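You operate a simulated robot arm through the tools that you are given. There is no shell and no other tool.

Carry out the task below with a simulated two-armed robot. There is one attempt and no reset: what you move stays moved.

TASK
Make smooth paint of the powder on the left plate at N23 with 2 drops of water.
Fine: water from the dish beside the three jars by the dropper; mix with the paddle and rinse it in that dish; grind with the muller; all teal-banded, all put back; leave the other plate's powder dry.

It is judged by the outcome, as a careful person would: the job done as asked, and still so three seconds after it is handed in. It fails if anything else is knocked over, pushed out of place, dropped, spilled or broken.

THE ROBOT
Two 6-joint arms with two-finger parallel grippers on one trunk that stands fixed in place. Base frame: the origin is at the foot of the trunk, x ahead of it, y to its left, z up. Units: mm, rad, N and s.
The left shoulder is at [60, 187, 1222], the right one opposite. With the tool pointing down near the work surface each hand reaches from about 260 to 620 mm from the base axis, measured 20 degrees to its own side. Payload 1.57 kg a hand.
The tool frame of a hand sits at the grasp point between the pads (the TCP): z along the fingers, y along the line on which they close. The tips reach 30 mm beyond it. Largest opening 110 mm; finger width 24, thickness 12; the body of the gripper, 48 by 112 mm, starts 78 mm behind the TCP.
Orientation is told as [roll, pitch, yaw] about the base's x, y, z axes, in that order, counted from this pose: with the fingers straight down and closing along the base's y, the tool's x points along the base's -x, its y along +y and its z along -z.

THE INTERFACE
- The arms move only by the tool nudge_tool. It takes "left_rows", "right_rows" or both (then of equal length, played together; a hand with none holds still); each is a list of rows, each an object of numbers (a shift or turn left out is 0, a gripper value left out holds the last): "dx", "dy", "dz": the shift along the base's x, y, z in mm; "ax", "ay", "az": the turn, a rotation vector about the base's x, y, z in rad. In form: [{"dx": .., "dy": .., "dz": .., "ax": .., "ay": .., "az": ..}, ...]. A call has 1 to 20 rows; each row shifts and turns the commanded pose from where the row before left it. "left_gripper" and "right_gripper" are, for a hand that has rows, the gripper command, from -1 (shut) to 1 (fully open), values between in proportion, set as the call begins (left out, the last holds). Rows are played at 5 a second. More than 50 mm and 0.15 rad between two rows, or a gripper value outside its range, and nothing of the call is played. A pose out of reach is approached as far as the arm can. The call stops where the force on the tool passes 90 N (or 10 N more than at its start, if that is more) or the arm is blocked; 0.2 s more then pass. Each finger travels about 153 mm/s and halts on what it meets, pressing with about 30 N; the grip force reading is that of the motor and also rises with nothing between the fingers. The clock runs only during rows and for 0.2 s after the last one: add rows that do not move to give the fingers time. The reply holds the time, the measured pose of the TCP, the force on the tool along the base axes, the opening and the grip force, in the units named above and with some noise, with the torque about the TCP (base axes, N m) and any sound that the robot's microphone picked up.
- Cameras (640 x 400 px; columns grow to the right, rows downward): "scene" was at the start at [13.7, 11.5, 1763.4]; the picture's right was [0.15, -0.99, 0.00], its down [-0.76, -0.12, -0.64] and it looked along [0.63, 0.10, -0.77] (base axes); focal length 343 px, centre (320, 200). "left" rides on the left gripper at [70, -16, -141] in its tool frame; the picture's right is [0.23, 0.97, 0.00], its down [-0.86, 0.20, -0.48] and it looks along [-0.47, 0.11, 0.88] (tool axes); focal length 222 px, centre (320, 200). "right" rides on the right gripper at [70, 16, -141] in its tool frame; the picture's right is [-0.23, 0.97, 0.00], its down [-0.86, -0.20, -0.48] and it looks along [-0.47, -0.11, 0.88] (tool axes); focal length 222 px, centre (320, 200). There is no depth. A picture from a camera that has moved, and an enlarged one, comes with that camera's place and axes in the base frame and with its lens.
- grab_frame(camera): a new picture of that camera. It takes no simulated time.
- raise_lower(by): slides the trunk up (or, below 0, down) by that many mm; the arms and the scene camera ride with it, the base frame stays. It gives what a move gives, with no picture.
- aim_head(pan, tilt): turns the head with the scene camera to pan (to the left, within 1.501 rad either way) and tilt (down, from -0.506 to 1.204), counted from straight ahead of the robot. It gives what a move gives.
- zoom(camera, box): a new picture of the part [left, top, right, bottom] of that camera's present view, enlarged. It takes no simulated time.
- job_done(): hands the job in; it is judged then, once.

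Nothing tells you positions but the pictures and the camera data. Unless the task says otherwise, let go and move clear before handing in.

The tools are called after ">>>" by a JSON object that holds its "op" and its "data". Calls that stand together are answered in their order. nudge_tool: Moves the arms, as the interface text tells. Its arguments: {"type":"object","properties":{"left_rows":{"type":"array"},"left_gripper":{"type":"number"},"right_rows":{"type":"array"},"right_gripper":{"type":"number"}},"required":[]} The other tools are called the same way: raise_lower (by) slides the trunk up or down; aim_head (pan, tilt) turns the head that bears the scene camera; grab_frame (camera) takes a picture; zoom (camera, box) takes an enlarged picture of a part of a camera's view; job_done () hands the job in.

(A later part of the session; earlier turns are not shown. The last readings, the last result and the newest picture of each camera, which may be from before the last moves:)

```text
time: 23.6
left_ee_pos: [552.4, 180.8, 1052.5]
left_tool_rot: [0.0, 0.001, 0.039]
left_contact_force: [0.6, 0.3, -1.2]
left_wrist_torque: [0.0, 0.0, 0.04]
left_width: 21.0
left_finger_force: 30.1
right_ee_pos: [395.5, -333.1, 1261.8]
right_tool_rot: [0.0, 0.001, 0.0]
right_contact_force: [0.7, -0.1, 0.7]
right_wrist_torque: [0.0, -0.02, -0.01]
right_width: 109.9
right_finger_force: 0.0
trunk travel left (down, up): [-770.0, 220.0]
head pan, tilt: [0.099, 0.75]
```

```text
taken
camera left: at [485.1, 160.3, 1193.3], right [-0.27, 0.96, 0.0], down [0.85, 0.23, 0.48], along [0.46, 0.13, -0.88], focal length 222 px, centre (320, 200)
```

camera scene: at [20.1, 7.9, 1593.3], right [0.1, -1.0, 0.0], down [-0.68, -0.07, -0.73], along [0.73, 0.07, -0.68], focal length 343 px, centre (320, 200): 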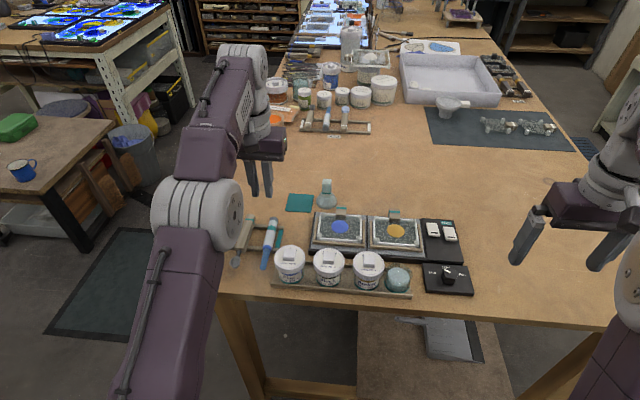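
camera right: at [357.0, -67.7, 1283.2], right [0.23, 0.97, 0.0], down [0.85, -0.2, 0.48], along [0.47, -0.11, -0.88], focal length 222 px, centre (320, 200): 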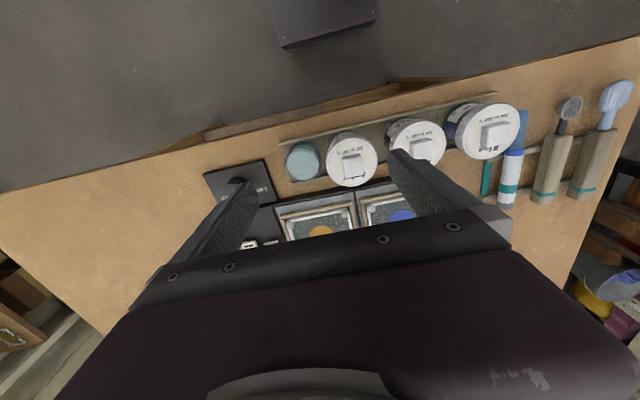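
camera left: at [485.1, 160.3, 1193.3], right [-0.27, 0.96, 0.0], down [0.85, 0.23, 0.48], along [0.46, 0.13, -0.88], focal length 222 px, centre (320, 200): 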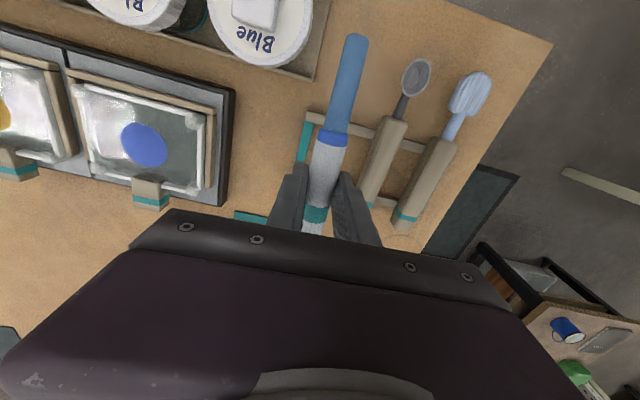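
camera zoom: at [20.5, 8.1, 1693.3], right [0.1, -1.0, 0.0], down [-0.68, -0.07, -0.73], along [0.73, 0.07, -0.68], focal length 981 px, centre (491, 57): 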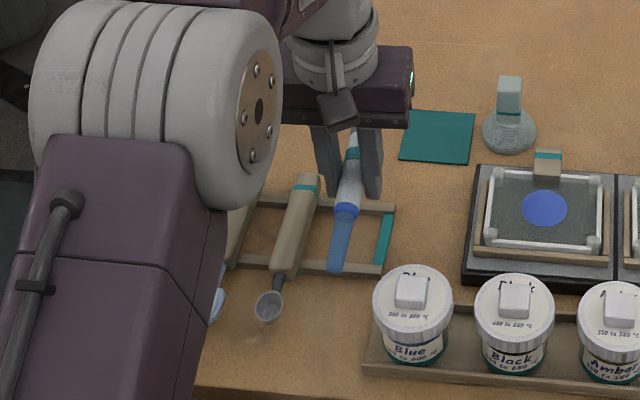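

The dropper is held ~10–15 mm below the TCP with its tip about 95 mm toward the robot. Now I'll raise and pitch the hand so that the tip points down.

>>> {"op": "nudge_tool", "data": {"left_rows": [{"dz": 10}, {"dz": 8, "dx": -5, "ay": -0.1}, {"dz": 8, "dx": -5, "ay": -0.13}, {"dz": 8, "dx": -5, "ay": -0.14}, {"dz": 8, "dx": -5, "ay": -0.14}, {"dz": 8, "dx": -5, "ay": -0.14}, {"dz": 8, "dx": -5, "ay": -0.14}, {"dz": 8, "dx": -5, "ay": -0.14}, {}]}}

>>> {"op": "grab_frame", "data": {"camera": "scene"}}

>>> {"op": "grab_frame", "data": {"camera": "left"}}

```text
time: 25.6
left_ee_pos: [517.9, 181.3, 1118.9]
left_tool_rot: [-0.053, -0.929, 0.066]
left_contact_force: [-0.2, -0.5, -0.8]
left_wrist_torque: [-0.03, 0.04, 0.02]
left_width: 21.3
left_finger_force: 29.6
right_ee_pos: [395.7, -334.3, 1262.7]
right_tool_rot: [0.001, 0.0, 0.0]
right_contact_force: [-0.6, -0.5, 0.1]
right_wrist_torque: [0.04, 0.01, -0.01]
right_width: 109.9
right_finger_force: 0.1
trunk travel left (down, up): [-770.0, 220.0]
head pan, tilt: [0.099, 0.75]
```

```text
taken
camera scene: at [20.5, 8.0, 1693.3], right [0.1, -1.0, 0.0], down [-0.68, -0.07, -0.73], along [0.73, 0.07, -0.68], focal length 343 px, centre (320, 200)
```

scene: 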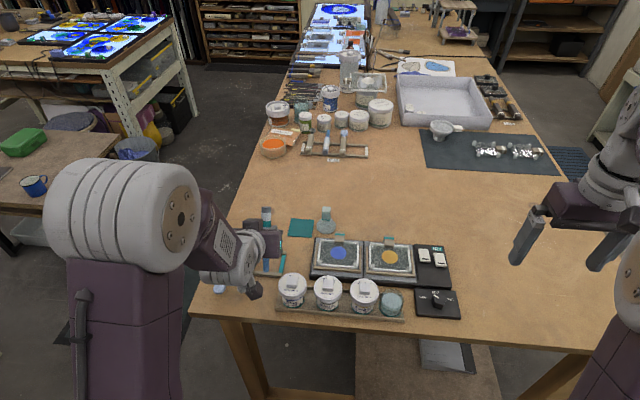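

```text
taken
camera left: at [364.4, 160.5, 1147.6], right [-0.16, 0.96, -0.21], down [0.12, 0.23, 0.96], along [0.98, 0.13, -0.16], focal length 222 px, centre (320, 200)
```

left: 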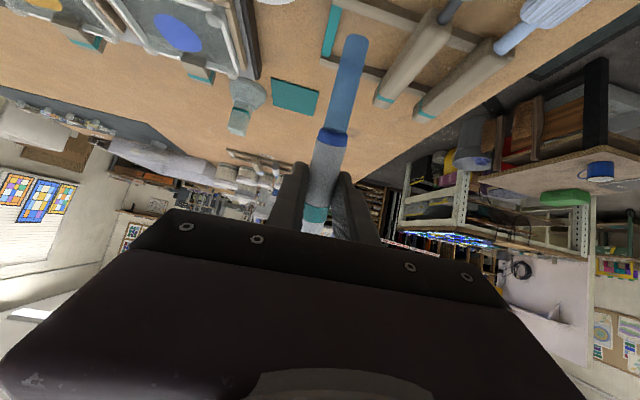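

>>> {"op": "nudge_tool", "data": {"left_rows": [{"dz": 4, "ay": -0.13, "ax": 0.02}, {"dz": 4, "ay": -0.13, "ax": 0.02}, {"dz": 4, "ay": -0.13}, {"dz": 4, "ay": -0.13}, {"dz": 4, "ay": -0.12}, {}]}}

>>> {"op": "grab_frame", "data": {"camera": "scene"}}

>>> {"op": "grab_frame", "data": {"camera": "left"}}

```text
time: 27.0
left_ee_pos: [612.5, 181.3, 1296.0]
left_tool_rot: [-0.217, -1.551, 0.235]
left_contact_force: [0.9, 0.0, -1.1]
left_wrist_torque: [0.0, 0.0, 0.03]
left_width: 21.1
left_finger_force: 30.0
left hand out of reach, approached as far as the arm can: row 2, 3, 4, 5
right_ee_pos: [395.9, -334.9, 1262.6]
right_tool_rot: [0.001, 0.001, 0.0]
right_contact_force: [-0.3, 0.1, 0.4]
right_wrist_torque: [0.0, 0.02, 0.0]
right_width: 110.3
right_finger_force: 0.1
trunk travel left (down, up): [-770.0, 220.0]
head pan, tilt: [0.099, 0.75]
```

```text
taken
camera scene: at [20.0, 8.1, 1693.3], right [0.1, -1.0, 0.0], down [-0.68, -0.07, -0.73], along [0.73, 0.07, -0.68], focal length 343 px, centre (320, 200)
```

scene: 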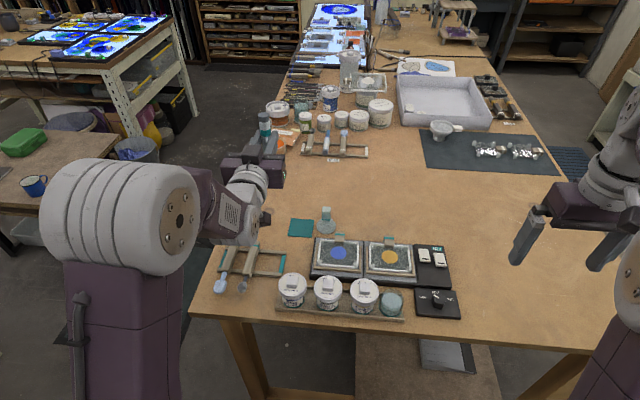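

```text
taken
camera left: at [471.2, 160.8, 1229.0], right [-0.02, 0.97, -0.23], down [-0.46, 0.19, 0.86], along [0.89, 0.13, 0.45], focal length 222 px, centre (320, 200)
```

left: 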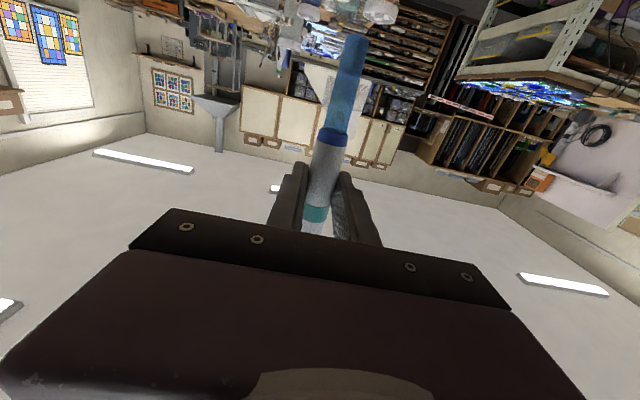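

The tip now points down, but the camera hangs below the hand in this grasp and the arm was forced outwards. A grasp with the hand yawed 180° would put the camera above instead, so I'll return the dropper to its rack and regrasp. First reversing the pitch.

>>> {"op": "nudge_tool", "data": {"left_rows": [{"ay": 0.13, "dz": -12, "dx": -5}, {"ay": 0.13, "dz": -12, "dx": -5}, {"ay": 0.13, "dz": -12, "dx": -5}, {"ay": 0.13, "dz": -12, "dx": -5}, {"ay": 0.13, "dz": -12, "dx": -5}, {"ay": 0.13, "dz": -12, "dx": -5}, {"ay": 0.13, "dz": -12, "dx": -5}, {"ay": 0.13, "dz": -12, "dx": -5}, {"ay": 0.13, "dz": -12, "dx": -5}, {"ay": 0.13, "dz": -12, "dx": -5}, {"ay": 0.13, "dz": -12, "dx": -5}, {"ay": 0.13, "dz": -12, "dx": -5}, {}]}}

>>> {"op": "grab_frame", "data": {"camera": "left"}}

```text
time: 29.8
left_ee_pos: [550.9, 180.3, 1164.0]
left_tool_rot: [0.156, -0.364, 0.003]
left_contact_force: [-0.6, -0.1, -0.9]
left_wrist_torque: [-0.03, -0.01, -0.01]
left_width: 21.0
left_finger_force: 30.1
left hand out of reach, approached as far as the arm can: row 5, 6, 7, 8, 11, 12
right_ee_pos: [395.5, -333.4, 1263.4]
right_tool_rot: [-0.001, 0.001, 0.001]
right_contact_force: [-0.8, 0.2, 0.4]
right_wrist_torque: [-0.02, 0.01, 0.01]
right_width: 110.1
right_finger_force: 0.1
trunk travel left (down, up): [-770.0, 220.0]
head pan, tilt: [0.099, 0.75]
```

```text
taken
camera left: at [438.1, 141.2, 1266.5], right [-0.27, 0.96, 0.06], down [0.62, 0.12, 0.77], along [0.74, 0.24, -0.63], focal length 222 px, centre (320, 200)
```

left: 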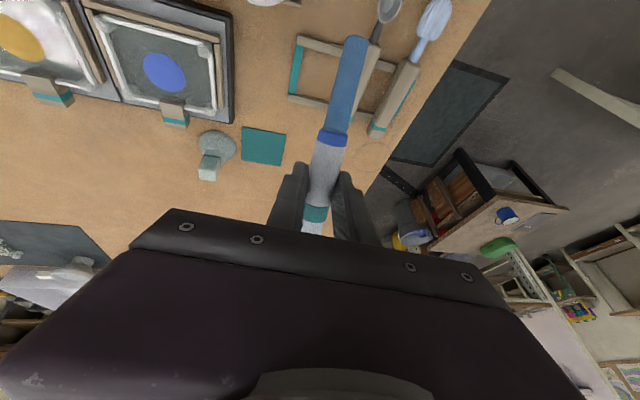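

>>> {"op": "nudge_tool", "data": {"left_rows": [{"dz": -20}, {"dz": -20}, {"dz": -20}, {"dz": -20, "ay": 0.09}, {"dz": -10, "ay": 0.09}, {"ay": 0.09}, {"ay": 0.094}, {"ax": -0.078}, {"ax": -0.078}, {"az": 0.04}, {}]}}

>>> {"op": "grab_frame", "data": {"camera": "left"}}

>>> {"op": "zoom", "data": {"camera": "scene", "box": [180, 180, 340, 320]}}

```text
time: 32.2
left_ee_pos: [495.6, 167.6, 1025.5]
left_tool_rot: [0.204, -0.032, 0.038]
left_contact_force: [-0.2, 0.2, -1.0]
left_wrist_torque: [-0.03, 0.0, -0.02]
left_width: 21.2
left_finger_force: 30.2
left hand out of reach, approached as far as the arm can: row 1, 4, 5, 6, 7, 8, 9
right_ee_pos: [396.5, -334.2, 1263.1]
right_tool_rot: [0.0, -0.001, -0.001]
right_contact_force: [0.1, -0.5, 0.4]
right_wrist_torque: [0.02, -0.02, 0.0]
right_width: 110.0
right_finger_force: 0.1
trunk travel left (down, up): [-770.0, 220.0]
head pan, tilt: [0.099, 0.75]
```

```text
taken
camera left: at [423.4, 120.2, 1157.4], right [-0.27, 0.94, 0.19], down [0.83, 0.13, 0.54], along [0.48, 0.3, -0.82], focal length 222 px, centre (320, 200)
```

left: 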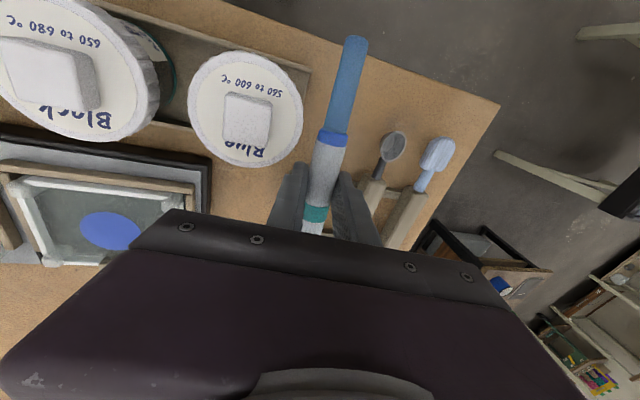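

```text
2.86 times, centred on (260, 250) of scene
camera zoom: at [20.2, 8.1, 1693.3], right [0.1, -1.0, 0.0], down [-0.68, -0.07, -0.73], along [0.73, 0.07, -0.68], focal length 981 px, centre (491, 57)
```

zoom: 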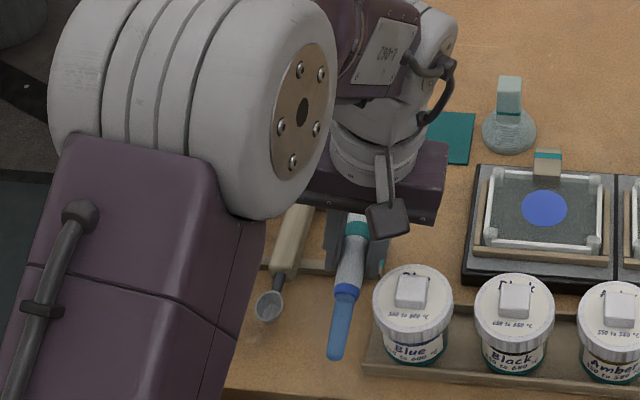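

The arm is being blocked by a joint limit on the way back; I'll look at its configuration before moving on.

>>> {"op": "grab_frame", "data": {"camera": "scene"}}

>>> {"op": "aim_head", "data": {"pan": 0.5, "tilt": 0.75}}

>>> {"op": "grab_frame", "data": {"camera": "scene"}}

>>> {"op": "grab_frame", "data": {"camera": "right"}}

```text
taken
camera scene: at [20.2, 8.1, 1693.3], right [0.1, -1.0, 0.0], down [-0.68, -0.07, -0.73], along [0.73, 0.07, -0.68], focal length 343 px, centre (320, 200)
```

scene: 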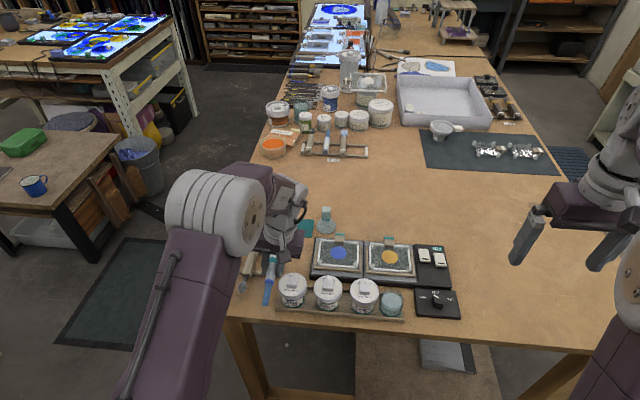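

```text
time: 33.1
left_ee_pos: [495.5, 168.2, 1025.0]
left_tool_rot: [0.204, -0.032, 0.039]
left_contact_force: [1.4, 0.3, -1.1]
left_wrist_torque: [0.02, 0.03, 0.0]
left_width: 21.1
left_finger_force: 29.7
right_ee_pos: [395.9, -334.0, 1262.1]
right_tool_rot: [0.0, 0.001, -0.001]
right_contact_force: [-0.5, -0.1, -0.9]
right_wrist_torque: [0.05, 0.01, 0.02]
right_width: 109.8
right_finger_force: 0.0
trunk travel left (down, up): [-770.0, 220.0]
head pan, tilt: [0.499, 0.75]
```

```text
taken
camera scene: at [10.7, 39.3, 1693.3], right [0.48, -0.88, 0.0], down [-0.6, -0.33, -0.73], along [0.64, 0.35, -0.68], focal length 343 px, centre (320, 200)
```

scene: 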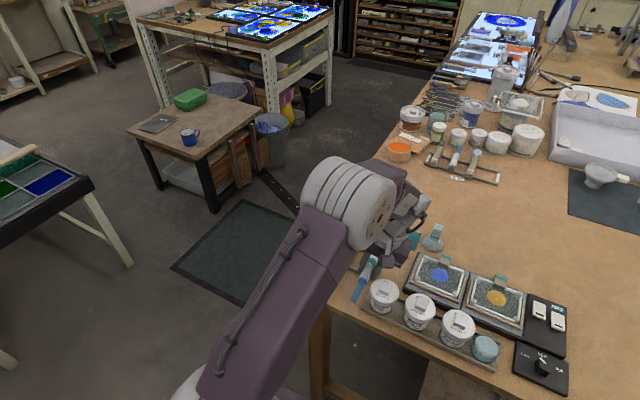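

```text
taken
camera right: at [326.9, -318.7, 1403.2], right [0.23, 0.97, 0.0], down [0.86, -0.2, 0.48], along [0.47, -0.11, -0.88], focal length 222 px, centre (320, 200)
```

right: 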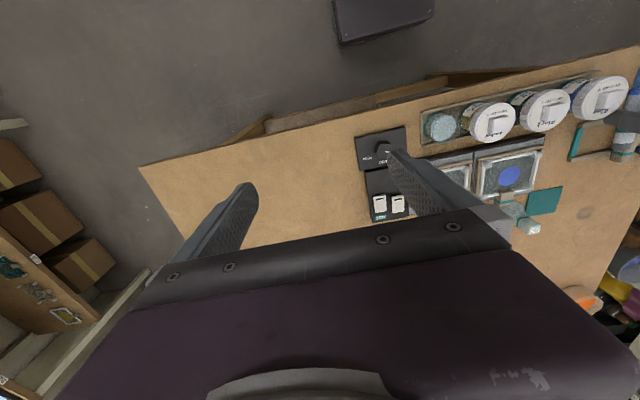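

The arm is folded oddly near a joint limit. I'll move back toward the roomy starting region with the dropper still held and straighten the orientation there.

>>> {"op": "nudge_tool", "data": {"left_rows": [{"dz": 20}, {"dz": 20}, {"dz": 20, "dy": 5}, {"dz": 20, "dy": 10, "dx": -5}, {"dz": 20, "dy": 15, "dx": -10}, {"dy": 20, "dx": -15}, {"dy": 20, "dx": -15}, {"dy": 20, "dx": -15}, {}]}}

>>> {"op": "grab_frame", "data": {"camera": "scene"}}

```text
time: 35.1
left_ee_pos: [418.4, 264.0, 1105.8]
left_tool_rot: [0.203, -0.03, 0.036]
left_contact_force: [0.4, -0.1, -0.8]
left_wrist_torque: [0.0, 0.06, 0.02]
left_width: 21.3
left_finger_force: 29.5
left hand out of reach, approached as far as the arm can: row 2, 3, 4, 5, 6
right_ee_pos: [395.8, -334.4, 1261.9]
right_tool_rot: [0.0, -0.001, 0.0]
right_contact_force: [-0.8, 0.3, -0.3]
right_wrist_torque: [0.01, -0.03, 0.0]
right_width: 109.8
right_finger_force: 0.2
trunk travel left (down, up): [-770.0, 220.0]
head pan, tilt: [0.499, 0.75]
```

```text
taken
camera scene: at [11.0, 39.2, 1693.3], right [0.48, -0.88, 0.0], down [-0.6, -0.33, -0.73], along [0.64, 0.35, -0.68], focal length 343 px, centre (320, 200)
```

scene: 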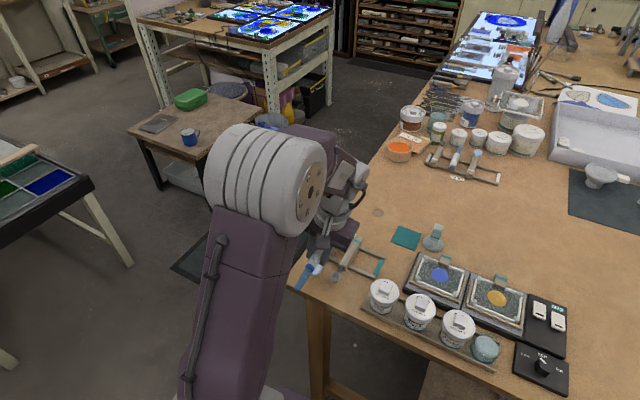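

>>> {"op": "nudge_tool", "data": {"left_rows": [{"ax": -0.05}, {"ax": -0.05}, {"ax": -0.05}, {"ax": -0.05, "ay": 0.03}, {}]}}

>>> {"op": "grab_frame", "data": {"camera": "left"}}

```text
time: 36.3
left_ee_pos: [418.7, 263.5, 1106.0]
left_tool_rot: [0.203, -0.03, 0.037]
left_contact_force: [-0.2, -0.1, -1.1]
left_wrist_torque: [-0.03, 0.0, 0.02]
left_width: 21.2
left_finger_force: 29.9
left hand out of reach, approached as far as the arm can: row 1, 3, 4
right_ee_pos: [396.0, -334.7, 1261.2]
right_tool_rot: [0.0, -0.001, 0.0]
right_contact_force: [-0.2, 1.0, -0.1]
right_wrist_torque: [0.0, -0.02, -0.01]
right_width: 110.0
right_finger_force: 0.1
trunk travel left (down, up): [-770.0, 220.0]
head pan, tilt: [0.499, 0.75]
```

```text
taken
camera left: at [347.3, 215.6, 1238.6], right [-0.27, 0.94, 0.19], down [0.84, 0.13, 0.53], along [0.48, 0.3, -0.82], focal length 222 px, centre (320, 200)
```

left: 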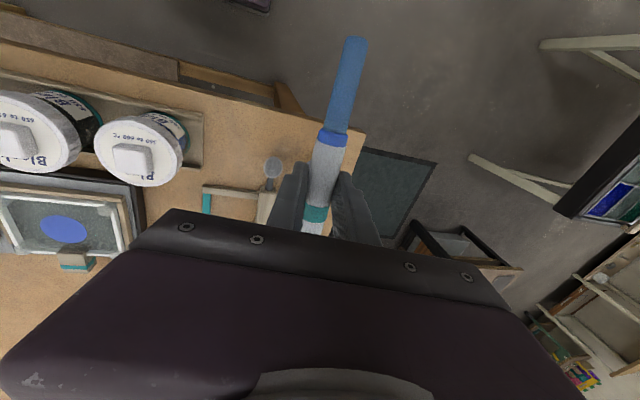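

>>> {"op": "nudge_tool", "data": {"left_rows": [{"az": 0.1}, {"az": 0.1}, {}]}}

>>> {"op": "nudge_tool", "data": {"left_rows": [{"ax": -0.1}, {"ax": -0.1}, {}]}}

>>> {"op": "nudge_tool", "data": {"left_rows": [{"dx": -30, "dy": 20}, {"dx": -30, "dy": 20}, {"ax": -0.1}, {}]}}

```text
time: 37.1
left_ee_pos: [417.8, 264.5, 1107.4]
left_tool_rot: [0.21, -0.034, 0.237]
left_contact_force: [-0.1, 0.0, 0.1]
left_wrist_torque: [-0.01, 0.02, -0.04]
left_width: 21.1
left_finger_force: 30.0
right_ee_pos: [396.6, -334.3, 1261.8]
right_tool_rot: [0.001, -0.001, -0.001]
right_contact_force: [-0.4, 0.3, -0.5]
right_wrist_torque: [0.01, -0.02, -0.01]
right_width: 110.2
right_finger_force: 0.1
trunk travel left (down, up): [-770.0, 220.0]
head pan, tilt: [0.499, 0.75]
```

```text
time: 37.9
left_ee_pos: [417.5, 263.8, 1107.0]
left_tool_rot: [0.21, -0.035, 0.235]
left_contact_force: [-0.1, 0.2, -0.9]
left_wrist_torque: [-0.03, 0.01, -0.04]
left_width: 21.2
left_finger_force: 30.2
left hand out of reach, approached as far as the arm can: row 1, 2
right_ee_pos: [395.0, -334.1, 1262.0]
right_tool_rot: [0.0, 0.0, 0.001]
right_contact_force: [1.0, -0.1, 0.0]
right_wrist_torque: [0.0, 0.0, -0.02]
right_width: 109.8
right_finger_force: 0.0
trunk travel left (down, up): [-770.0, 220.0]
head pan, tilt: [0.499, 0.75]
```

```text
time: 38.9
left_ee_pos: [353.3, 303.7, 1098.7]
left_tool_rot: [0.182, -0.027, 0.234]
left_contact_force: [-0.2, 0.3, -0.8]
left_wrist_torque: [-0.01, -0.01, 0.0]
left_width: 21.1
left_finger_force: 29.8
left hand out of reach, approached as far as the arm can: row 3
right_ee_pos: [395.7, -334.1, 1262.8]
right_tool_rot: [-0.001, 0.002, 0.001]
right_contact_force: [-0.2, -0.1, -1.2]
right_wrist_torque: [-0.01, -0.01, -0.02]
right_width: 109.7
right_finger_force: 0.1
trunk travel left (down, up): [-770.0, 220.0]
head pan, tilt: [0.499, 0.75]
```

>>> {"op": "aim_head", "data": {"pan": 0.8, "tilt": 0.7}}

>>> {"op": "grab_frame", "data": {"camera": "scene"}}

>>> {"op": "aim_head", "data": {"pan": -0.8, "tilt": 0.7}}

>>> {"op": "grab_frame", "data": {"camera": "scene"}}

```text
time: 39.7
left_ee_pos: [352.8, 303.0, 1098.5]
left_tool_rot: [0.181, -0.029, 0.236]
left_contact_force: [0.1, 0.1, -1.2]
left_wrist_torque: [0.01, -0.01, 0.01]
left_width: 21.2
left_finger_force: 30.0
right_ee_pos: [395.2, -333.7, 1263.3]
right_tool_rot: [0.001, -0.001, 0.0]
right_contact_force: [-0.7, -0.7, -0.5]
right_wrist_torque: [0.02, 0.01, 0.0]
right_width: 110.2
right_finger_force: 0.1
trunk travel left (down, up): [-770.0, 220.0]
head pan, tilt: [0.799, 0.7]
```

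```text
taken
camera scene: at [-3.2, 60.8, 1697.6], right [0.72, -0.7, 0.0], down [-0.45, -0.46, -0.76], along [0.53, 0.55, -0.64], focal length 343 px, centre (320, 200)
```

scene: 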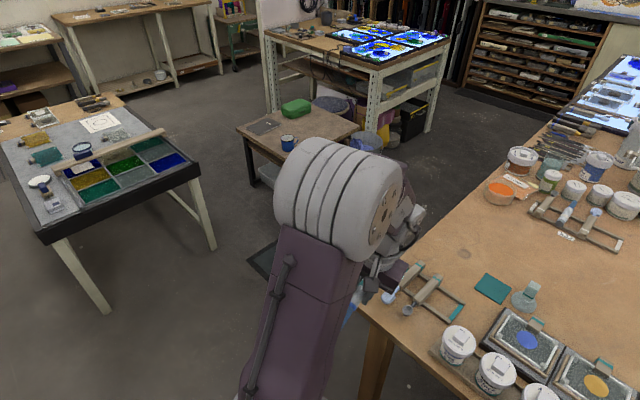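

```text
time: 41.4
left_ee_pos: [353.4, 303.5, 1098.0]
left_tool_rot: [0.182, -0.028, 0.238]
left_contact_force: [-0.2, 0.2, -1.0]
left_wrist_torque: [0.05, 0.0, -0.02]
left_width: 21.1
left_finger_force: 30.6
right_ee_pos: [395.8, -332.9, 1261.8]
right_tool_rot: [0.0, 0.001, -0.001]
right_contact_force: [-0.6, 0.2, -0.5]
right_wrist_torque: [0.02, 0.0, -0.01]
right_width: 109.9
right_finger_force: 0.2
trunk travel left (down, up): [-770.0, 220.0]
head pan, tilt: [-0.799, 0.7]
```

```text
taken
camera scene: at [-3.0, -61.0, 1697.6], right [-0.72, -0.7, 0.0], down [-0.45, 0.46, -0.76], along [0.53, -0.55, -0.64], focal length 343 px, centre (320, 200)
```

scene: 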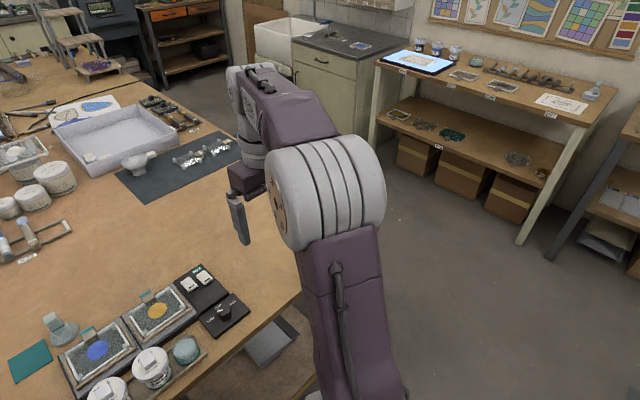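

>>> {"op": "nudge_tool", "data": {"left_rows": [{"dz": 20}, {"dz": 20}, {"dz": 20}, {"dz": 20}, {}]}}

>>> {"op": "nudge_tool", "data": {"left_rows": [{"ax": -0.09}, {"ax": -0.09}, {"az": -0.1}, {"az": -0.1}, {}]}}

>>> {"op": "aim_head", "data": {"pan": 0.5, "tilt": 0.6}}

>>> {"op": "grab_frame", "data": {"camera": "scene"}}

```text
time: 42.5
left_ee_pos: [343.9, 300.6, 1147.8]
left_tool_rot: [0.215, -0.035, 0.236]
left_contact_force: [-0.2, 0.2, -0.3]
left_wrist_torque: [0.0, 0.02, 0.0]
left_width: 21.1
left_finger_force: 30.4
left hand out of reach, approached as far as the arm can: row 1, 2, 3, 4
right_ee_pos: [395.3, -332.8, 1262.9]
right_tool_rot: [0.001, -0.001, 0.0]
right_contact_force: [0.1, 0.0, -0.6]
right_wrist_torque: [0.0, 0.03, -0.03]
right_width: 110.0
right_finger_force: 0.1
trunk travel left (down, up): [-770.0, 220.0]
head pan, tilt: [-0.799, 0.7]
```

```text
time: 43.8
left_ee_pos: [347.2, 274.7, 1142.4]
left_tool_rot: [0.221, -0.038, 0.038]
left_contact_force: [-0.3, -0.2, -1.4]
left_wrist_torque: [0.01, 0.0, 0.0]
left_width: 21.1
left_finger_force: 30.9
left hand out of reach, approached as far as the arm can: row 1, 2, 4
right_ee_pos: [396.5, -333.5, 1262.1]
right_tool_rot: [0.001, -0.001, -0.002]
right_contact_force: [-0.1, 0.0, 0.1]
right_wrist_torque: [0.01, -0.02, 0.0]
right_width: 110.0
right_finger_force: 0.1
trunk travel left (down, up): [-770.0, 220.0]
head pan, tilt: [-0.799, 0.7]
```

```text
time: 45.2
left_ee_pos: [347.8, 273.5, 1141.7]
left_tool_rot: [0.222, -0.036, 0.038]
left_contact_force: [0.1, -0.7, -0.2]
left_wrist_torque: [0.01, -0.02, -0.01]
left_width: 21.2
left_finger_force: 30.3
right_ee_pos: [394.8, -334.0, 1262.4]
right_tool_rot: [0.0, -0.001, 0.0]
right_contact_force: [-0.3, 0.3, 0.2]
right_wrist_torque: [-0.01, 0.04, -0.02]
right_width: 109.9
right_finger_force: 0.1
trunk travel left (down, up): [-770.0, 220.0]
head pan, tilt: [0.499, 0.6]
```

```text
taken
camera scene: at [15.4, 42.0, 1706.2], right [0.48, -0.88, 0.0], down [-0.5, -0.27, -0.82], along [0.72, 0.39, -0.57], focal length 343 px, centre (320, 200)
```

scene: 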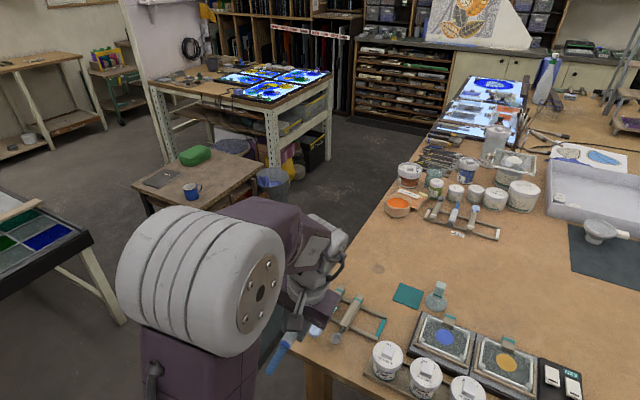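

The wrist evidently flipped through a singularity (hand aligned with forearm). I'll try to unwind it in free air: pitch the hand forward past the forearm line, then swing round sideways back to pointing down, checking each step.

>>> {"op": "nudge_tool", "data": {"left_rows": [{"dx": 14, "dz": 5, "dy": 3, "ay": -0.12}, {"dx": 14, "dz": 5, "dy": 3, "ay": -0.12}, {"dx": 14, "dz": 5, "dy": 3, "ay": -0.12}, {"dx": 14, "dz": 5, "dy": 3, "ay": -0.12}, {"dx": 14, "dz": 5, "dy": 3, "ay": -0.12}, {}]}}

>>> {"op": "nudge_tool", "data": {"left_rows": [{"dx": 14, "dz": 5, "dy": 3, "ay": -0.12}, {"dx": 14, "dz": 5, "dy": 3, "ay": -0.12}, {"dx": 14, "dz": 5, "dy": 3, "ay": -0.12}, {"dx": 14, "dz": 5, "dy": 3, "ay": -0.12}, {"dx": 14, "dz": 5, "dy": 3, "ay": -0.12}, {}]}}

>>> {"op": "grab_frame", "data": {"camera": "scene"}}

```text
time: 46.6
left_ee_pos: [418.8, 287.5, 1167.0]
left_tool_rot: [0.189, -0.637, 0.044]
left_contact_force: [0.4, 0.6, -1.3]
left_wrist_torque: [0.02, -0.02, 0.0]
left_width: 21.1
left_finger_force: 29.5
right_ee_pos: [396.3, -334.7, 1261.7]
right_tool_rot: [0.0, 0.0, -0.001]
right_contact_force: [-0.3, -0.1, 0.8]
right_wrist_torque: [0.0, -0.03, -0.02]
right_width: 110.3
right_finger_force: 0.1
trunk travel left (down, up): [-770.0, 220.0]
head pan, tilt: [0.499, 0.6]
```

```text
time: 48.0
left_ee_pos: [456.7, 315.1, 1181.4]
left_tool_rot: [0.23, -0.99, 0.069]
left_contact_force: [-0.2, 0.1, -2.2]
left_wrist_torque: [-0.04, -0.01, 0.0]
left_width: 21.1
left_finger_force: 30.2
left hand out of reach, approached as far as the arm can: row 1, 2, 3
right_ee_pos: [395.6, -335.2, 1261.8]
right_tool_rot: [0.0, 0.0, 0.002]
right_contact_force: [-0.3, -0.5, 0.7]
right_wrist_torque: [0.03, 0.03, -0.03]
right_width: 110.0
right_finger_force: 0.0
trunk travel left (down, up): [-770.0, 220.0]
head pan, tilt: [0.499, 0.6]
```

```text
taken
camera scene: at [15.0, 42.0, 1706.2], right [0.48, -0.88, 0.0], down [-0.5, -0.27, -0.83], along [0.72, 0.39, -0.56], focal length 343 px, centre (320, 200)
```

scene: 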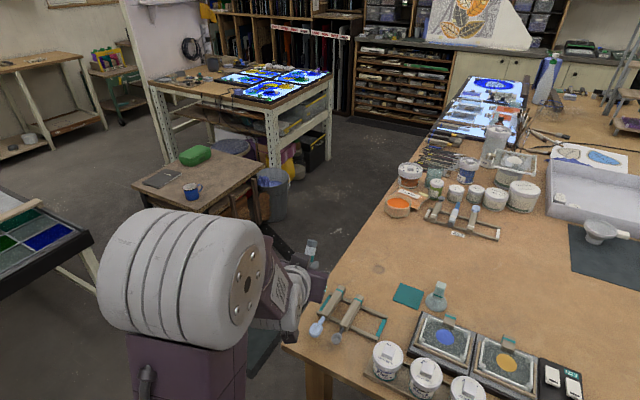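

I need an outside view of the left arm, so I'll turn the right hand inward to use its camera as a side view.

>>> {"op": "nudge_tool", "data": {"right_rows": [{"ax": 0.13, "dy": -5}, {"ax": 0.13, "dy": -5}, {"ax": 0.13, "dy": -5}, {"ax": 0.13, "dy": -5}, {"ax": 0.13, "dy": -5}, {"ax": 0.13}, {"ax": 0.13}, {}]}}

>>> {"op": "grab_frame", "data": {"camera": "right"}}

```text
time: 49.8
left_ee_pos: [456.6, 314.6, 1181.3]
left_tool_rot: [0.231, -0.99, 0.067]
left_contact_force: [0.5, -0.6, -1.0]
left_wrist_torque: [-0.02, 0.02, 0.02]
left_width: 21.2
left_finger_force: 30.2
right_ee_pos: [388.8, -343.4, 1249.3]
right_tool_rot: [0.911, -0.001, -0.002]
right_contact_force: [0.4, -0.2, 0.4]
right_wrist_torque: [0.0, 0.01, 0.04]
right_width: 110.1
right_finger_force: 0.0
right hand out of reach, approached as far as the arm can: row 6, 7
trunk travel left (down, up): [-770.0, 220.0]
head pan, tilt: [0.499, 0.6]
```

```text
taken
camera right: at [318.8, -445.8, 1348.7], right [0.23, 0.6, 0.77], down [0.85, -0.5, 0.14], along [0.47, 0.63, -0.62], focal length 222 px, centre (320, 200)
```

right: 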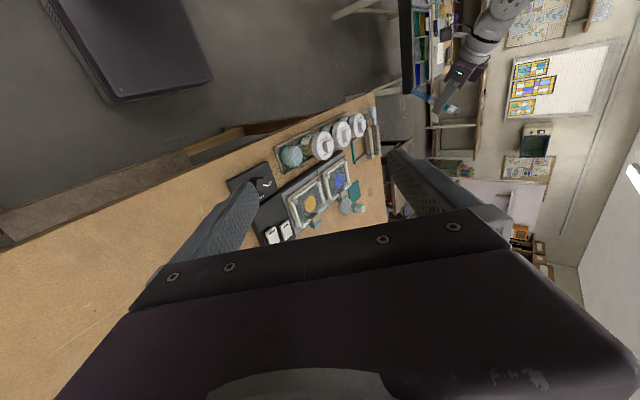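

>>> {"op": "zoom", "data": {"camera": "right", "box": [360, 0, 600, 150]}}

```text
2.67 times, centred on (480, 75) of right
camera zoom: at [318.8, -445.8, 1348.7], right [0.23, 0.6, 0.77], down [0.85, -0.5, 0.14], along [0.47, 0.63, -0.62], focal length 592 px, centre (-107, 533)
```

zoom: 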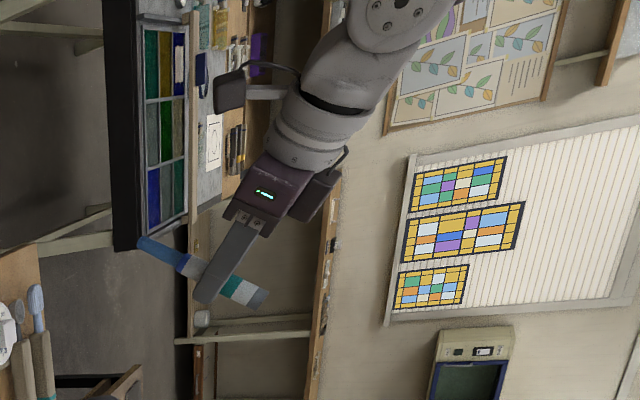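

>>> {"op": "nudge_tool", "data": {"left_rows": [{"ay": -0.1, "dx": 8}, {"ay": -0.1, "dx": 8}, {"ay": -0.1, "dx": 8}, {}]}}

>>> {"op": "zoom", "data": {"camera": "right", "box": [360, 0, 600, 150]}}

>>> {"op": "nudge_tool", "data": {"left_rows": [{"ay": -0.1, "dx": 8}, {"ay": -0.1, "dx": 8}, {"ay": -0.1, "dx": 8}, {}]}}

>>> {"op": "zoom", "data": {"camera": "right", "box": [360, 0, 600, 150]}}

```text
time: 50.8
left_ee_pos: [489.5, 318.5, 1211.7]
left_tool_rot: [0.153, -1.277, 0.14]
left_contact_force: [-0.4, -0.4, 0.2]
left_wrist_torque: [-0.01, 0.01, 0.02]
left_width: 21.1
left_finger_force: 30.3
left hand out of reach, approached as far as the arm can: row 1, 2, 3
right_ee_pos: [386.9, -343.4, 1249.4]
right_tool_rot: [0.909, -0.002, -0.003]
right_contact_force: [1.2, -0.2, 0.9]
right_wrist_torque: [0.01, 0.04, -0.01]
right_width: 110.0
right_finger_force: 0.0
trunk travel left (down, up): [-770.0, 220.0]
head pan, tilt: [0.499, 0.6]
```

```text
2.67 times, centred on (480, 75) of right
camera zoom: at [318.5, -445.8, 1349.0], right [0.23, 0.6, 0.77], down [0.85, -0.5, 0.14], along [0.47, 0.62, -0.62], focal length 592 px, centre (-107, 533)
```

zoom: 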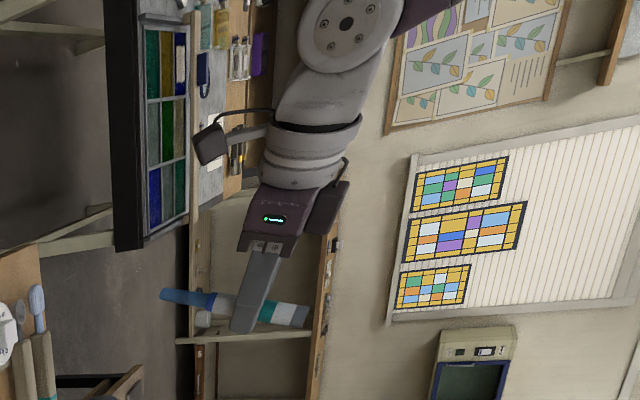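

```text
time: 51.8
left_ee_pos: [484.4, 309.4, 1337.2]
left_tool_rot: [-1.334, -1.526, 1.623]
left_contact_force: [0.4, 0.9, -0.5]
left_wrist_torque: [-0.01, -0.01, -0.01]
left_width: 21.1
left_finger_force: 29.3
left hand out of reach, approached as far as the arm can: row 1, 2, 3
right_ee_pos: [388.1, -342.9, 1250.1]
right_tool_rot: [0.91, -0.002, -0.002]
right_contact_force: [0.0, -0.7, -0.4]
right_wrist_torque: [0.01, -0.01, 0.0]
right_width: 109.7
right_finger_force: 0.1
trunk travel left (down, up): [-770.0, 220.0]
head pan, tilt: [0.499, 0.6]
```

```text
2.67 times, centred on (480, 75) of right
camera zoom: at [319.0, -445.6, 1349.0], right [0.23, 0.6, 0.77], down [0.85, -0.5, 0.14], along [0.47, 0.62, -0.62], focal length 592 px, centre (-107, 533)
```

zoom: 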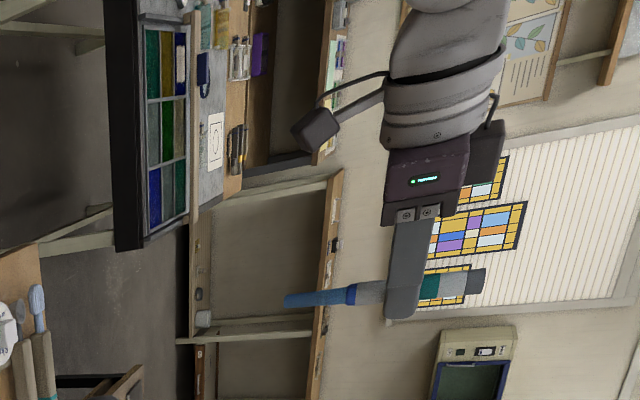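

>>> {"op": "grab_frame", "data": {"camera": "right"}}

>>> {"op": "aim_head", "data": {"pan": 0.7, "tilt": 0.45}}

>>> {"op": "grab_frame", "data": {"camera": "scene"}}

```text
taken
camera right: at [319.0, -445.6, 1349.0], right [0.23, 0.6, 0.77], down [0.85, -0.5, 0.14], along [0.47, 0.62, -0.62], focal length 222 px, centre (320, 200)
```

right: 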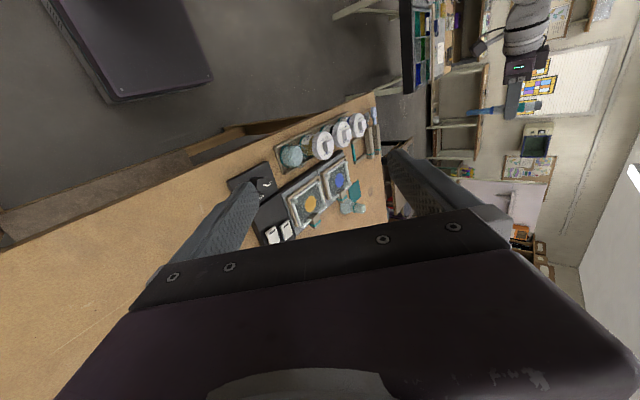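

```text
time: 52.5
left_ee_pos: [483.7, 310.2, 1336.4]
left_tool_rot: [-1.315, -1.529, 1.602]
left_contact_force: [0.0, 0.2, -1.4]
left_wrist_torque: [-0.01, 0.0, 0.03]
left_width: 21.3
left_finger_force: 29.7
right_ee_pos: [387.6, -343.3, 1249.5]
right_tool_rot: [0.909, -0.002, -0.001]
right_contact_force: [-0.1, -0.5, -0.4]
right_wrist_torque: [0.01, 0.02, 0.02]
right_width: 109.9
right_finger_force: 0.1
trunk travel left (down, up): [-770.0, 220.0]
head pan, tilt: [0.7, 0.45]
```

```text
taken
camera scene: at [8.3, 59.0, 1719.7], right [0.64, -0.77, 0.0], down [-0.33, -0.28, -0.9], along [0.69, 0.58, -0.44], focal length 343 px, centre (320, 200)
```

scene: 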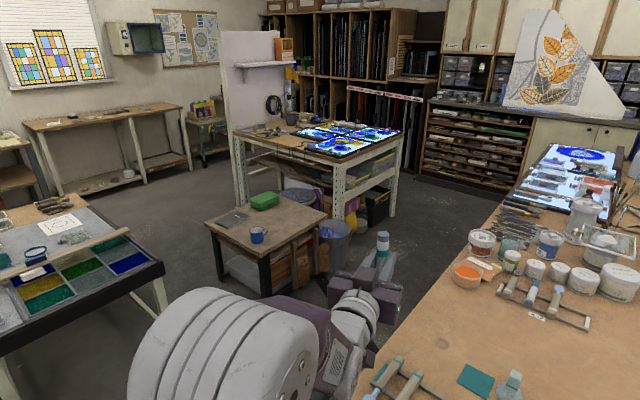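

>>> {"op": "nudge_tool", "data": {"left_rows": [{"ay": 0.1, "dz": -10}, {"ay": 0.1, "dz": -10}, {"ay": 0.1, "dz": -10}, {"ay": 0.1, "dz": -10}, {"ay": 0.1, "dz": -10}, {}]}}

>>> {"op": "grab_frame", "data": {"camera": "scene"}}

>>> {"op": "zoom", "data": {"camera": "right", "box": [400, 0, 640, 150]}}

```text
time: 54.0
left_ee_pos: [484.9, 310.2, 1285.7]
left_tool_rot: [0.216, -1.086, 0.082]
left_contact_force: [0.9, -0.4, -0.7]
left_wrist_torque: [-0.02, 0.0, -0.02]
left_width: 21.3
left_finger_force: 30.0
right_ee_pos: [388.4, -343.6, 1249.1]
right_tool_rot: [0.91, -0.001, -0.001]
right_contact_force: [0.8, 0.0, 0.3]
right_wrist_torque: [-0.03, 0.0, -0.02]
right_width: 110.2
right_finger_force: 0.1
trunk travel left (down, up): [-770.0, 220.0]
head pan, tilt: [0.7, 0.45]
```

```text
taken
camera scene: at [8.1, 59.0, 1719.8], right [0.64, -0.77, 0.0], down [-0.33, -0.28, -0.9], along [0.69, 0.58, -0.44], focal length 343 px, centre (320, 200)
```

scene: 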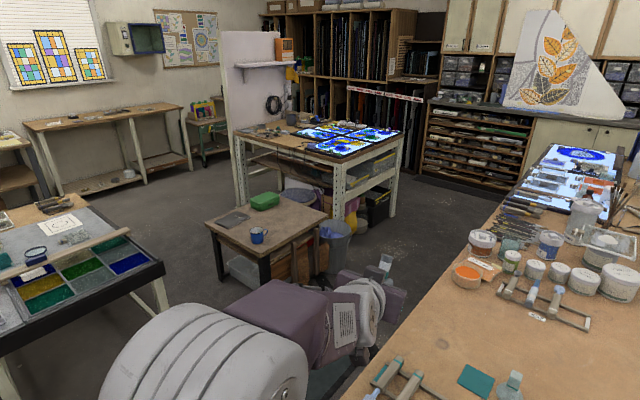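

```text
2.67 times, centred on (520, 75) of right
camera zoom: at [318.8, -445.6, 1349.0], right [0.23, 0.6, 0.77], down [0.85, -0.5, 0.14], along [0.47, 0.62, -0.62], focal length 592 px, centre (-213, 533)
```

zoom: 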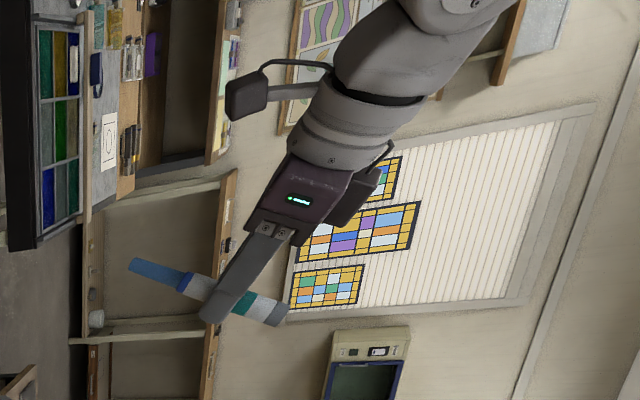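

No limit on that motion. I'll keep pitching back toward finger-down while withdrawing to the start-like position.

>>> {"op": "nudge_tool", "data": {"left_rows": [{"ay": 0.1, "dz": -12, "dx": -10}, {"ay": 0.1, "dz": -12, "dx": -10}, {"ay": 0.1, "dz": -12, "dx": -10}, {"ay": 0.1, "dz": -12, "dx": -10}, {"ay": 0.1, "dz": -12, "dx": -10}, {}]}}

>>> {"op": "nudge_tool", "data": {"left_rows": [{"ay": 0.1, "dz": -12, "dx": -10}, {"ay": 0.1, "dz": -12, "dx": -10}, {"ay": 0.1, "dz": -12, "dx": -10}, {"ay": 0.1, "dz": -12, "dx": -10}, {"ay": 0.1, "dz": -12, "dx": -10}, {}]}}

>>> {"op": "nudge_tool", "data": {"left_rows": [{"ax": -0.07}, {"ax": -0.07}, {}]}}

>>> {"op": "grab_frame", "data": {"camera": "right"}}

```text
time: 55.4
left_ee_pos: [443.5, 314.7, 1241.2]
left_tool_rot: [0.282, -0.699, 0.05]
left_contact_force: [-0.8, -0.9, -1.0]
left_wrist_torque: [0.01, 0.02, 0.01]
left_width: 21.1
left_finger_force: 29.9
left hand out of reach, approached as far as the arm can: row 2, 3
right_ee_pos: [389.3, -343.2, 1249.0]
right_tool_rot: [0.907, -0.002, -0.001]
right_contact_force: [-0.8, 0.9, -0.7]
right_wrist_torque: [-0.03, -0.01, -0.01]
right_width: 110.2
right_finger_force: 0.1
trunk travel left (down, up): [-770.0, 220.0]
head pan, tilt: [0.7, 0.45]
```

```text
time: 56.8
left_ee_pos: [392.3, 317.2, 1181.0]
left_tool_rot: [0.306, -0.201, 0.038]
left_contact_force: [-0.3, 0.1, -0.9]
left_wrist_torque: [0.01, 0.02, 0.0]
left_width: 21.3
left_finger_force: 29.8
right_ee_pos: [388.8, -343.0, 1249.7]
right_tool_rot: [0.908, 0.0, -0.002]
right_contact_force: [-1.0, 0.3, 0.5]
right_wrist_torque: [0.04, -0.01, 0.01]
right_width: 110.1
right_finger_force: 0.0
trunk travel left (down, up): [-770.0, 220.0]
head pan, tilt: [0.7, 0.45]
```

```text
time: 57.5
left_ee_pos: [395.5, 293.0, 1176.4]
left_tool_rot: [0.239, -0.197, 0.053]
left_contact_force: [0.1, -0.4, -0.7]
left_wrist_torque: [0.0, 0.0, -0.01]
left_width: 21.1
left_finger_force: 29.8
left hand out of reach, approached as far as the arm can: row 1, 2
right_ee_pos: [388.3, -342.9, 1251.0]
right_tool_rot: [0.911, -0.002, -0.002]
right_contact_force: [0.4, 0.7, -0.7]
right_wrist_torque: [-0.01, 0.0, 0.0]
right_width: 110.3
right_finger_force: 0.0
trunk travel left (down, up): [-770.0, 220.0]
head pan, tilt: [0.7, 0.45]
```

```text
taken
camera right: at [318.7, -445.4, 1349.1], right [0.23, 0.6, 0.77], down [0.85, -0.5, 0.14], along [0.47, 0.62, -0.62], focal length 222 px, centre (320, 200)
```

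right: 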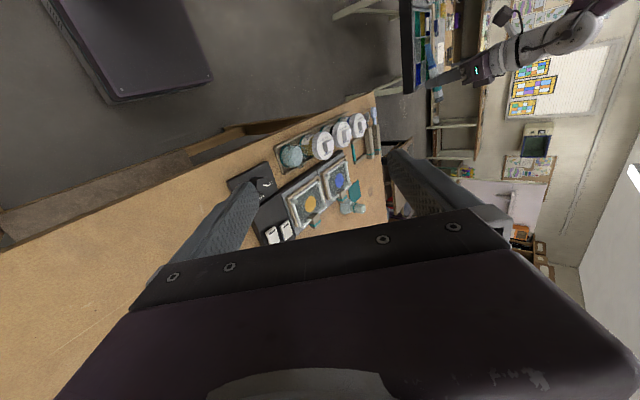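

>>> {"op": "nudge_tool", "data": {"left_rows": [{"dy": -30, "ax": -0.06}, {"dy": -30, "ax": -0.06}, {"dy": -30, "ax": -0.06}, {}]}}

>>> {"op": "nudge_tool", "data": {"left_rows": [{"dz": -30, "ax": -0.06}, {"dz": -30, "ax": -0.06}, {}]}}

>>> {"op": "grab_frame", "data": {"camera": "scene"}}

>>> {"op": "zoom", "data": {"camera": "right", "box": [400, 0, 640, 150]}}

```text
time: 58.5
left_ee_pos: [385.3, 199.0, 1136.1]
left_tool_rot: [0.137, -0.21, 0.081]
left_contact_force: [0.4, -0.1, -1.0]
left_wrist_torque: [-0.03, -0.02, 0.01]
left_width: 21.3
left_finger_force: 30.1
left hand out of reach, approached as far as the arm can: row 1, 2, 3
right_ee_pos: [387.6, -342.9, 1250.0]
right_tool_rot: [0.909, -0.003, 0.0]
right_contact_force: [0.2, 0.3, -0.4]
right_wrist_torque: [0.01, 0.0, 0.04]
right_width: 109.8
right_finger_force: 0.0
trunk travel left (down, up): [-770.0, 220.0]
head pan, tilt: [0.7, 0.45]
```

```text
time: 59.4
left_ee_pos: [374.8, 185.2, 1054.8]
left_tool_rot: [0.04, -0.213, 0.105]
left_contact_force: [0.0, 0.0, -2.1]
left_wrist_torque: [0.02, -0.01, 0.03]
left_width: 21.3
left_finger_force: 30.3
left hand out of reach, approached as far as the arm can: row 1, 2
right_ee_pos: [387.0, -342.9, 1250.1]
right_tool_rot: [0.907, -0.001, -0.001]
right_contact_force: [0.3, 0.2, 0.4]
right_wrist_torque: [-0.01, 0.01, -0.01]
right_width: 110.1
right_finger_force: 0.1
trunk travel left (down, up): [-770.0, 220.0]
head pan, tilt: [0.7, 0.45]
```

```text
taken
camera scene: at [7.5, 58.7, 1719.8], right [0.64, -0.77, 0.0], down [-0.33, -0.28, -0.9], along [0.69, 0.58, -0.43], focal length 343 px, centre (320, 200)
```

scene: 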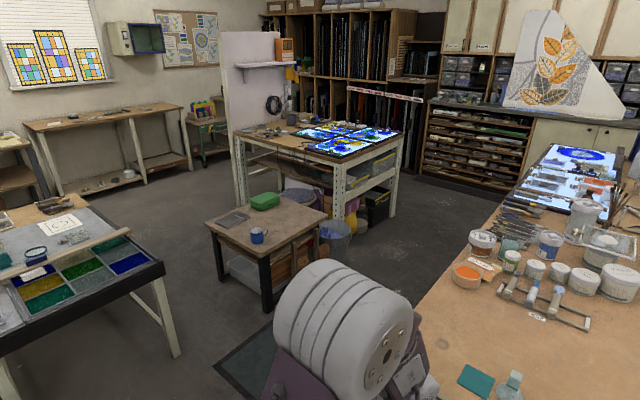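

```text
2.67 times, centred on (520, 75) of right
camera zoom: at [318.3, -445.9, 1349.0], right [0.23, 0.6, 0.77], down [0.85, -0.5, 0.14], along [0.47, 0.62, -0.62], focal length 592 px, centre (-213, 533)
```

zoom: 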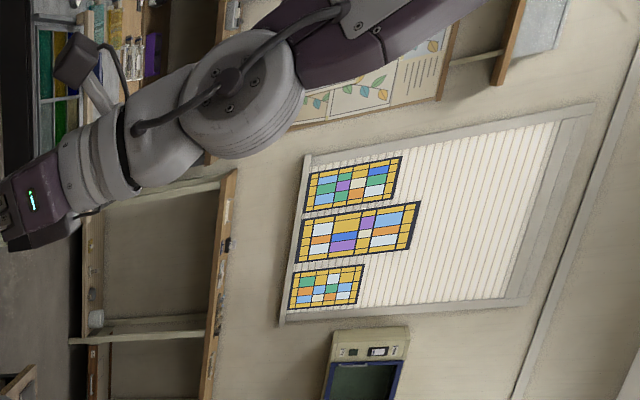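

Roll is recovering as the hand comes inward and lower. I'll continue to zero the remaining tilt.

>>> {"op": "nudge_tool", "data": {"left_rows": [{"ay": 0.07, "ax": -0.03}, {"ay": 0.07, "ax": -0.03}, {"ay": 0.07}, {}]}}

>>> {"op": "nudge_tool", "data": {"left_rows": [{"dx": 30, "dz": -5}, {"dx": 30}, {"dx": 30}, {}]}}

>>> {"op": "grab_frame", "data": {"camera": "left"}}

```text
time: 60.4
left_ee_pos: [365.6, 178.4, 1037.1]
left_tool_rot: [0.067, -0.124, 0.106]
left_contact_force: [0.1, 0.7, -1.0]
left_wrist_torque: [0.0, 0.03, -0.02]
left_width: 21.4
left_finger_force: 30.2
left hand out of reach, approached as far as the arm can: row 1, 2, 3
right_ee_pos: [388.3, -343.5, 1249.5]
right_tool_rot: [0.91, -0.003, -0.002]
right_contact_force: [-0.4, -0.1, 0.2]
right_wrist_torque: [0.01, 0.01, 0.02]
right_width: 110.1
right_finger_force: 0.1
trunk travel left (down, up): [-770.0, 220.0]
head pan, tilt: [0.7, 0.45]
```

```text
time: 61.4
left_ee_pos: [430.6, 172.3, 1003.2]
left_tool_rot: [0.075, -0.133, 0.102]
left_contact_force: [0.1, -0.4, -2.1]
left_wrist_torque: [0.01, 0.0, 0.04]
left_width: 21.2
left_finger_force: 30.2
left hand out of reach, approached as far as the arm can: row 1, 2, 3
right_ee_pos: [387.5, -343.8, 1249.7]
right_tool_rot: [0.909, -0.003, -0.002]
right_contact_force: [0.0, 0.5, 0.6]
right_wrist_torque: [-0.03, -0.01, -0.02]
right_width: 110.1
right_finger_force: 0.1
trunk travel left (down, up): [-770.0, 220.0]
head pan, tilt: [0.7, 0.45]
```

```text
taken
camera left: at [346.6, 134.9, 1131.2], right [-0.33, 0.94, 0.04], down [0.76, 0.24, 0.6], along [0.56, 0.23, -0.8], focal length 222 px, centre (320, 200)
```

left: 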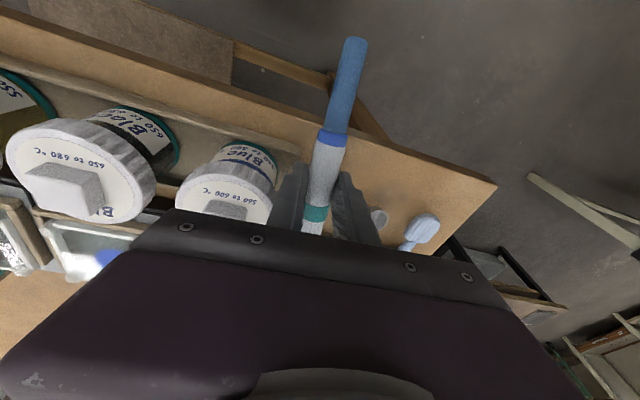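

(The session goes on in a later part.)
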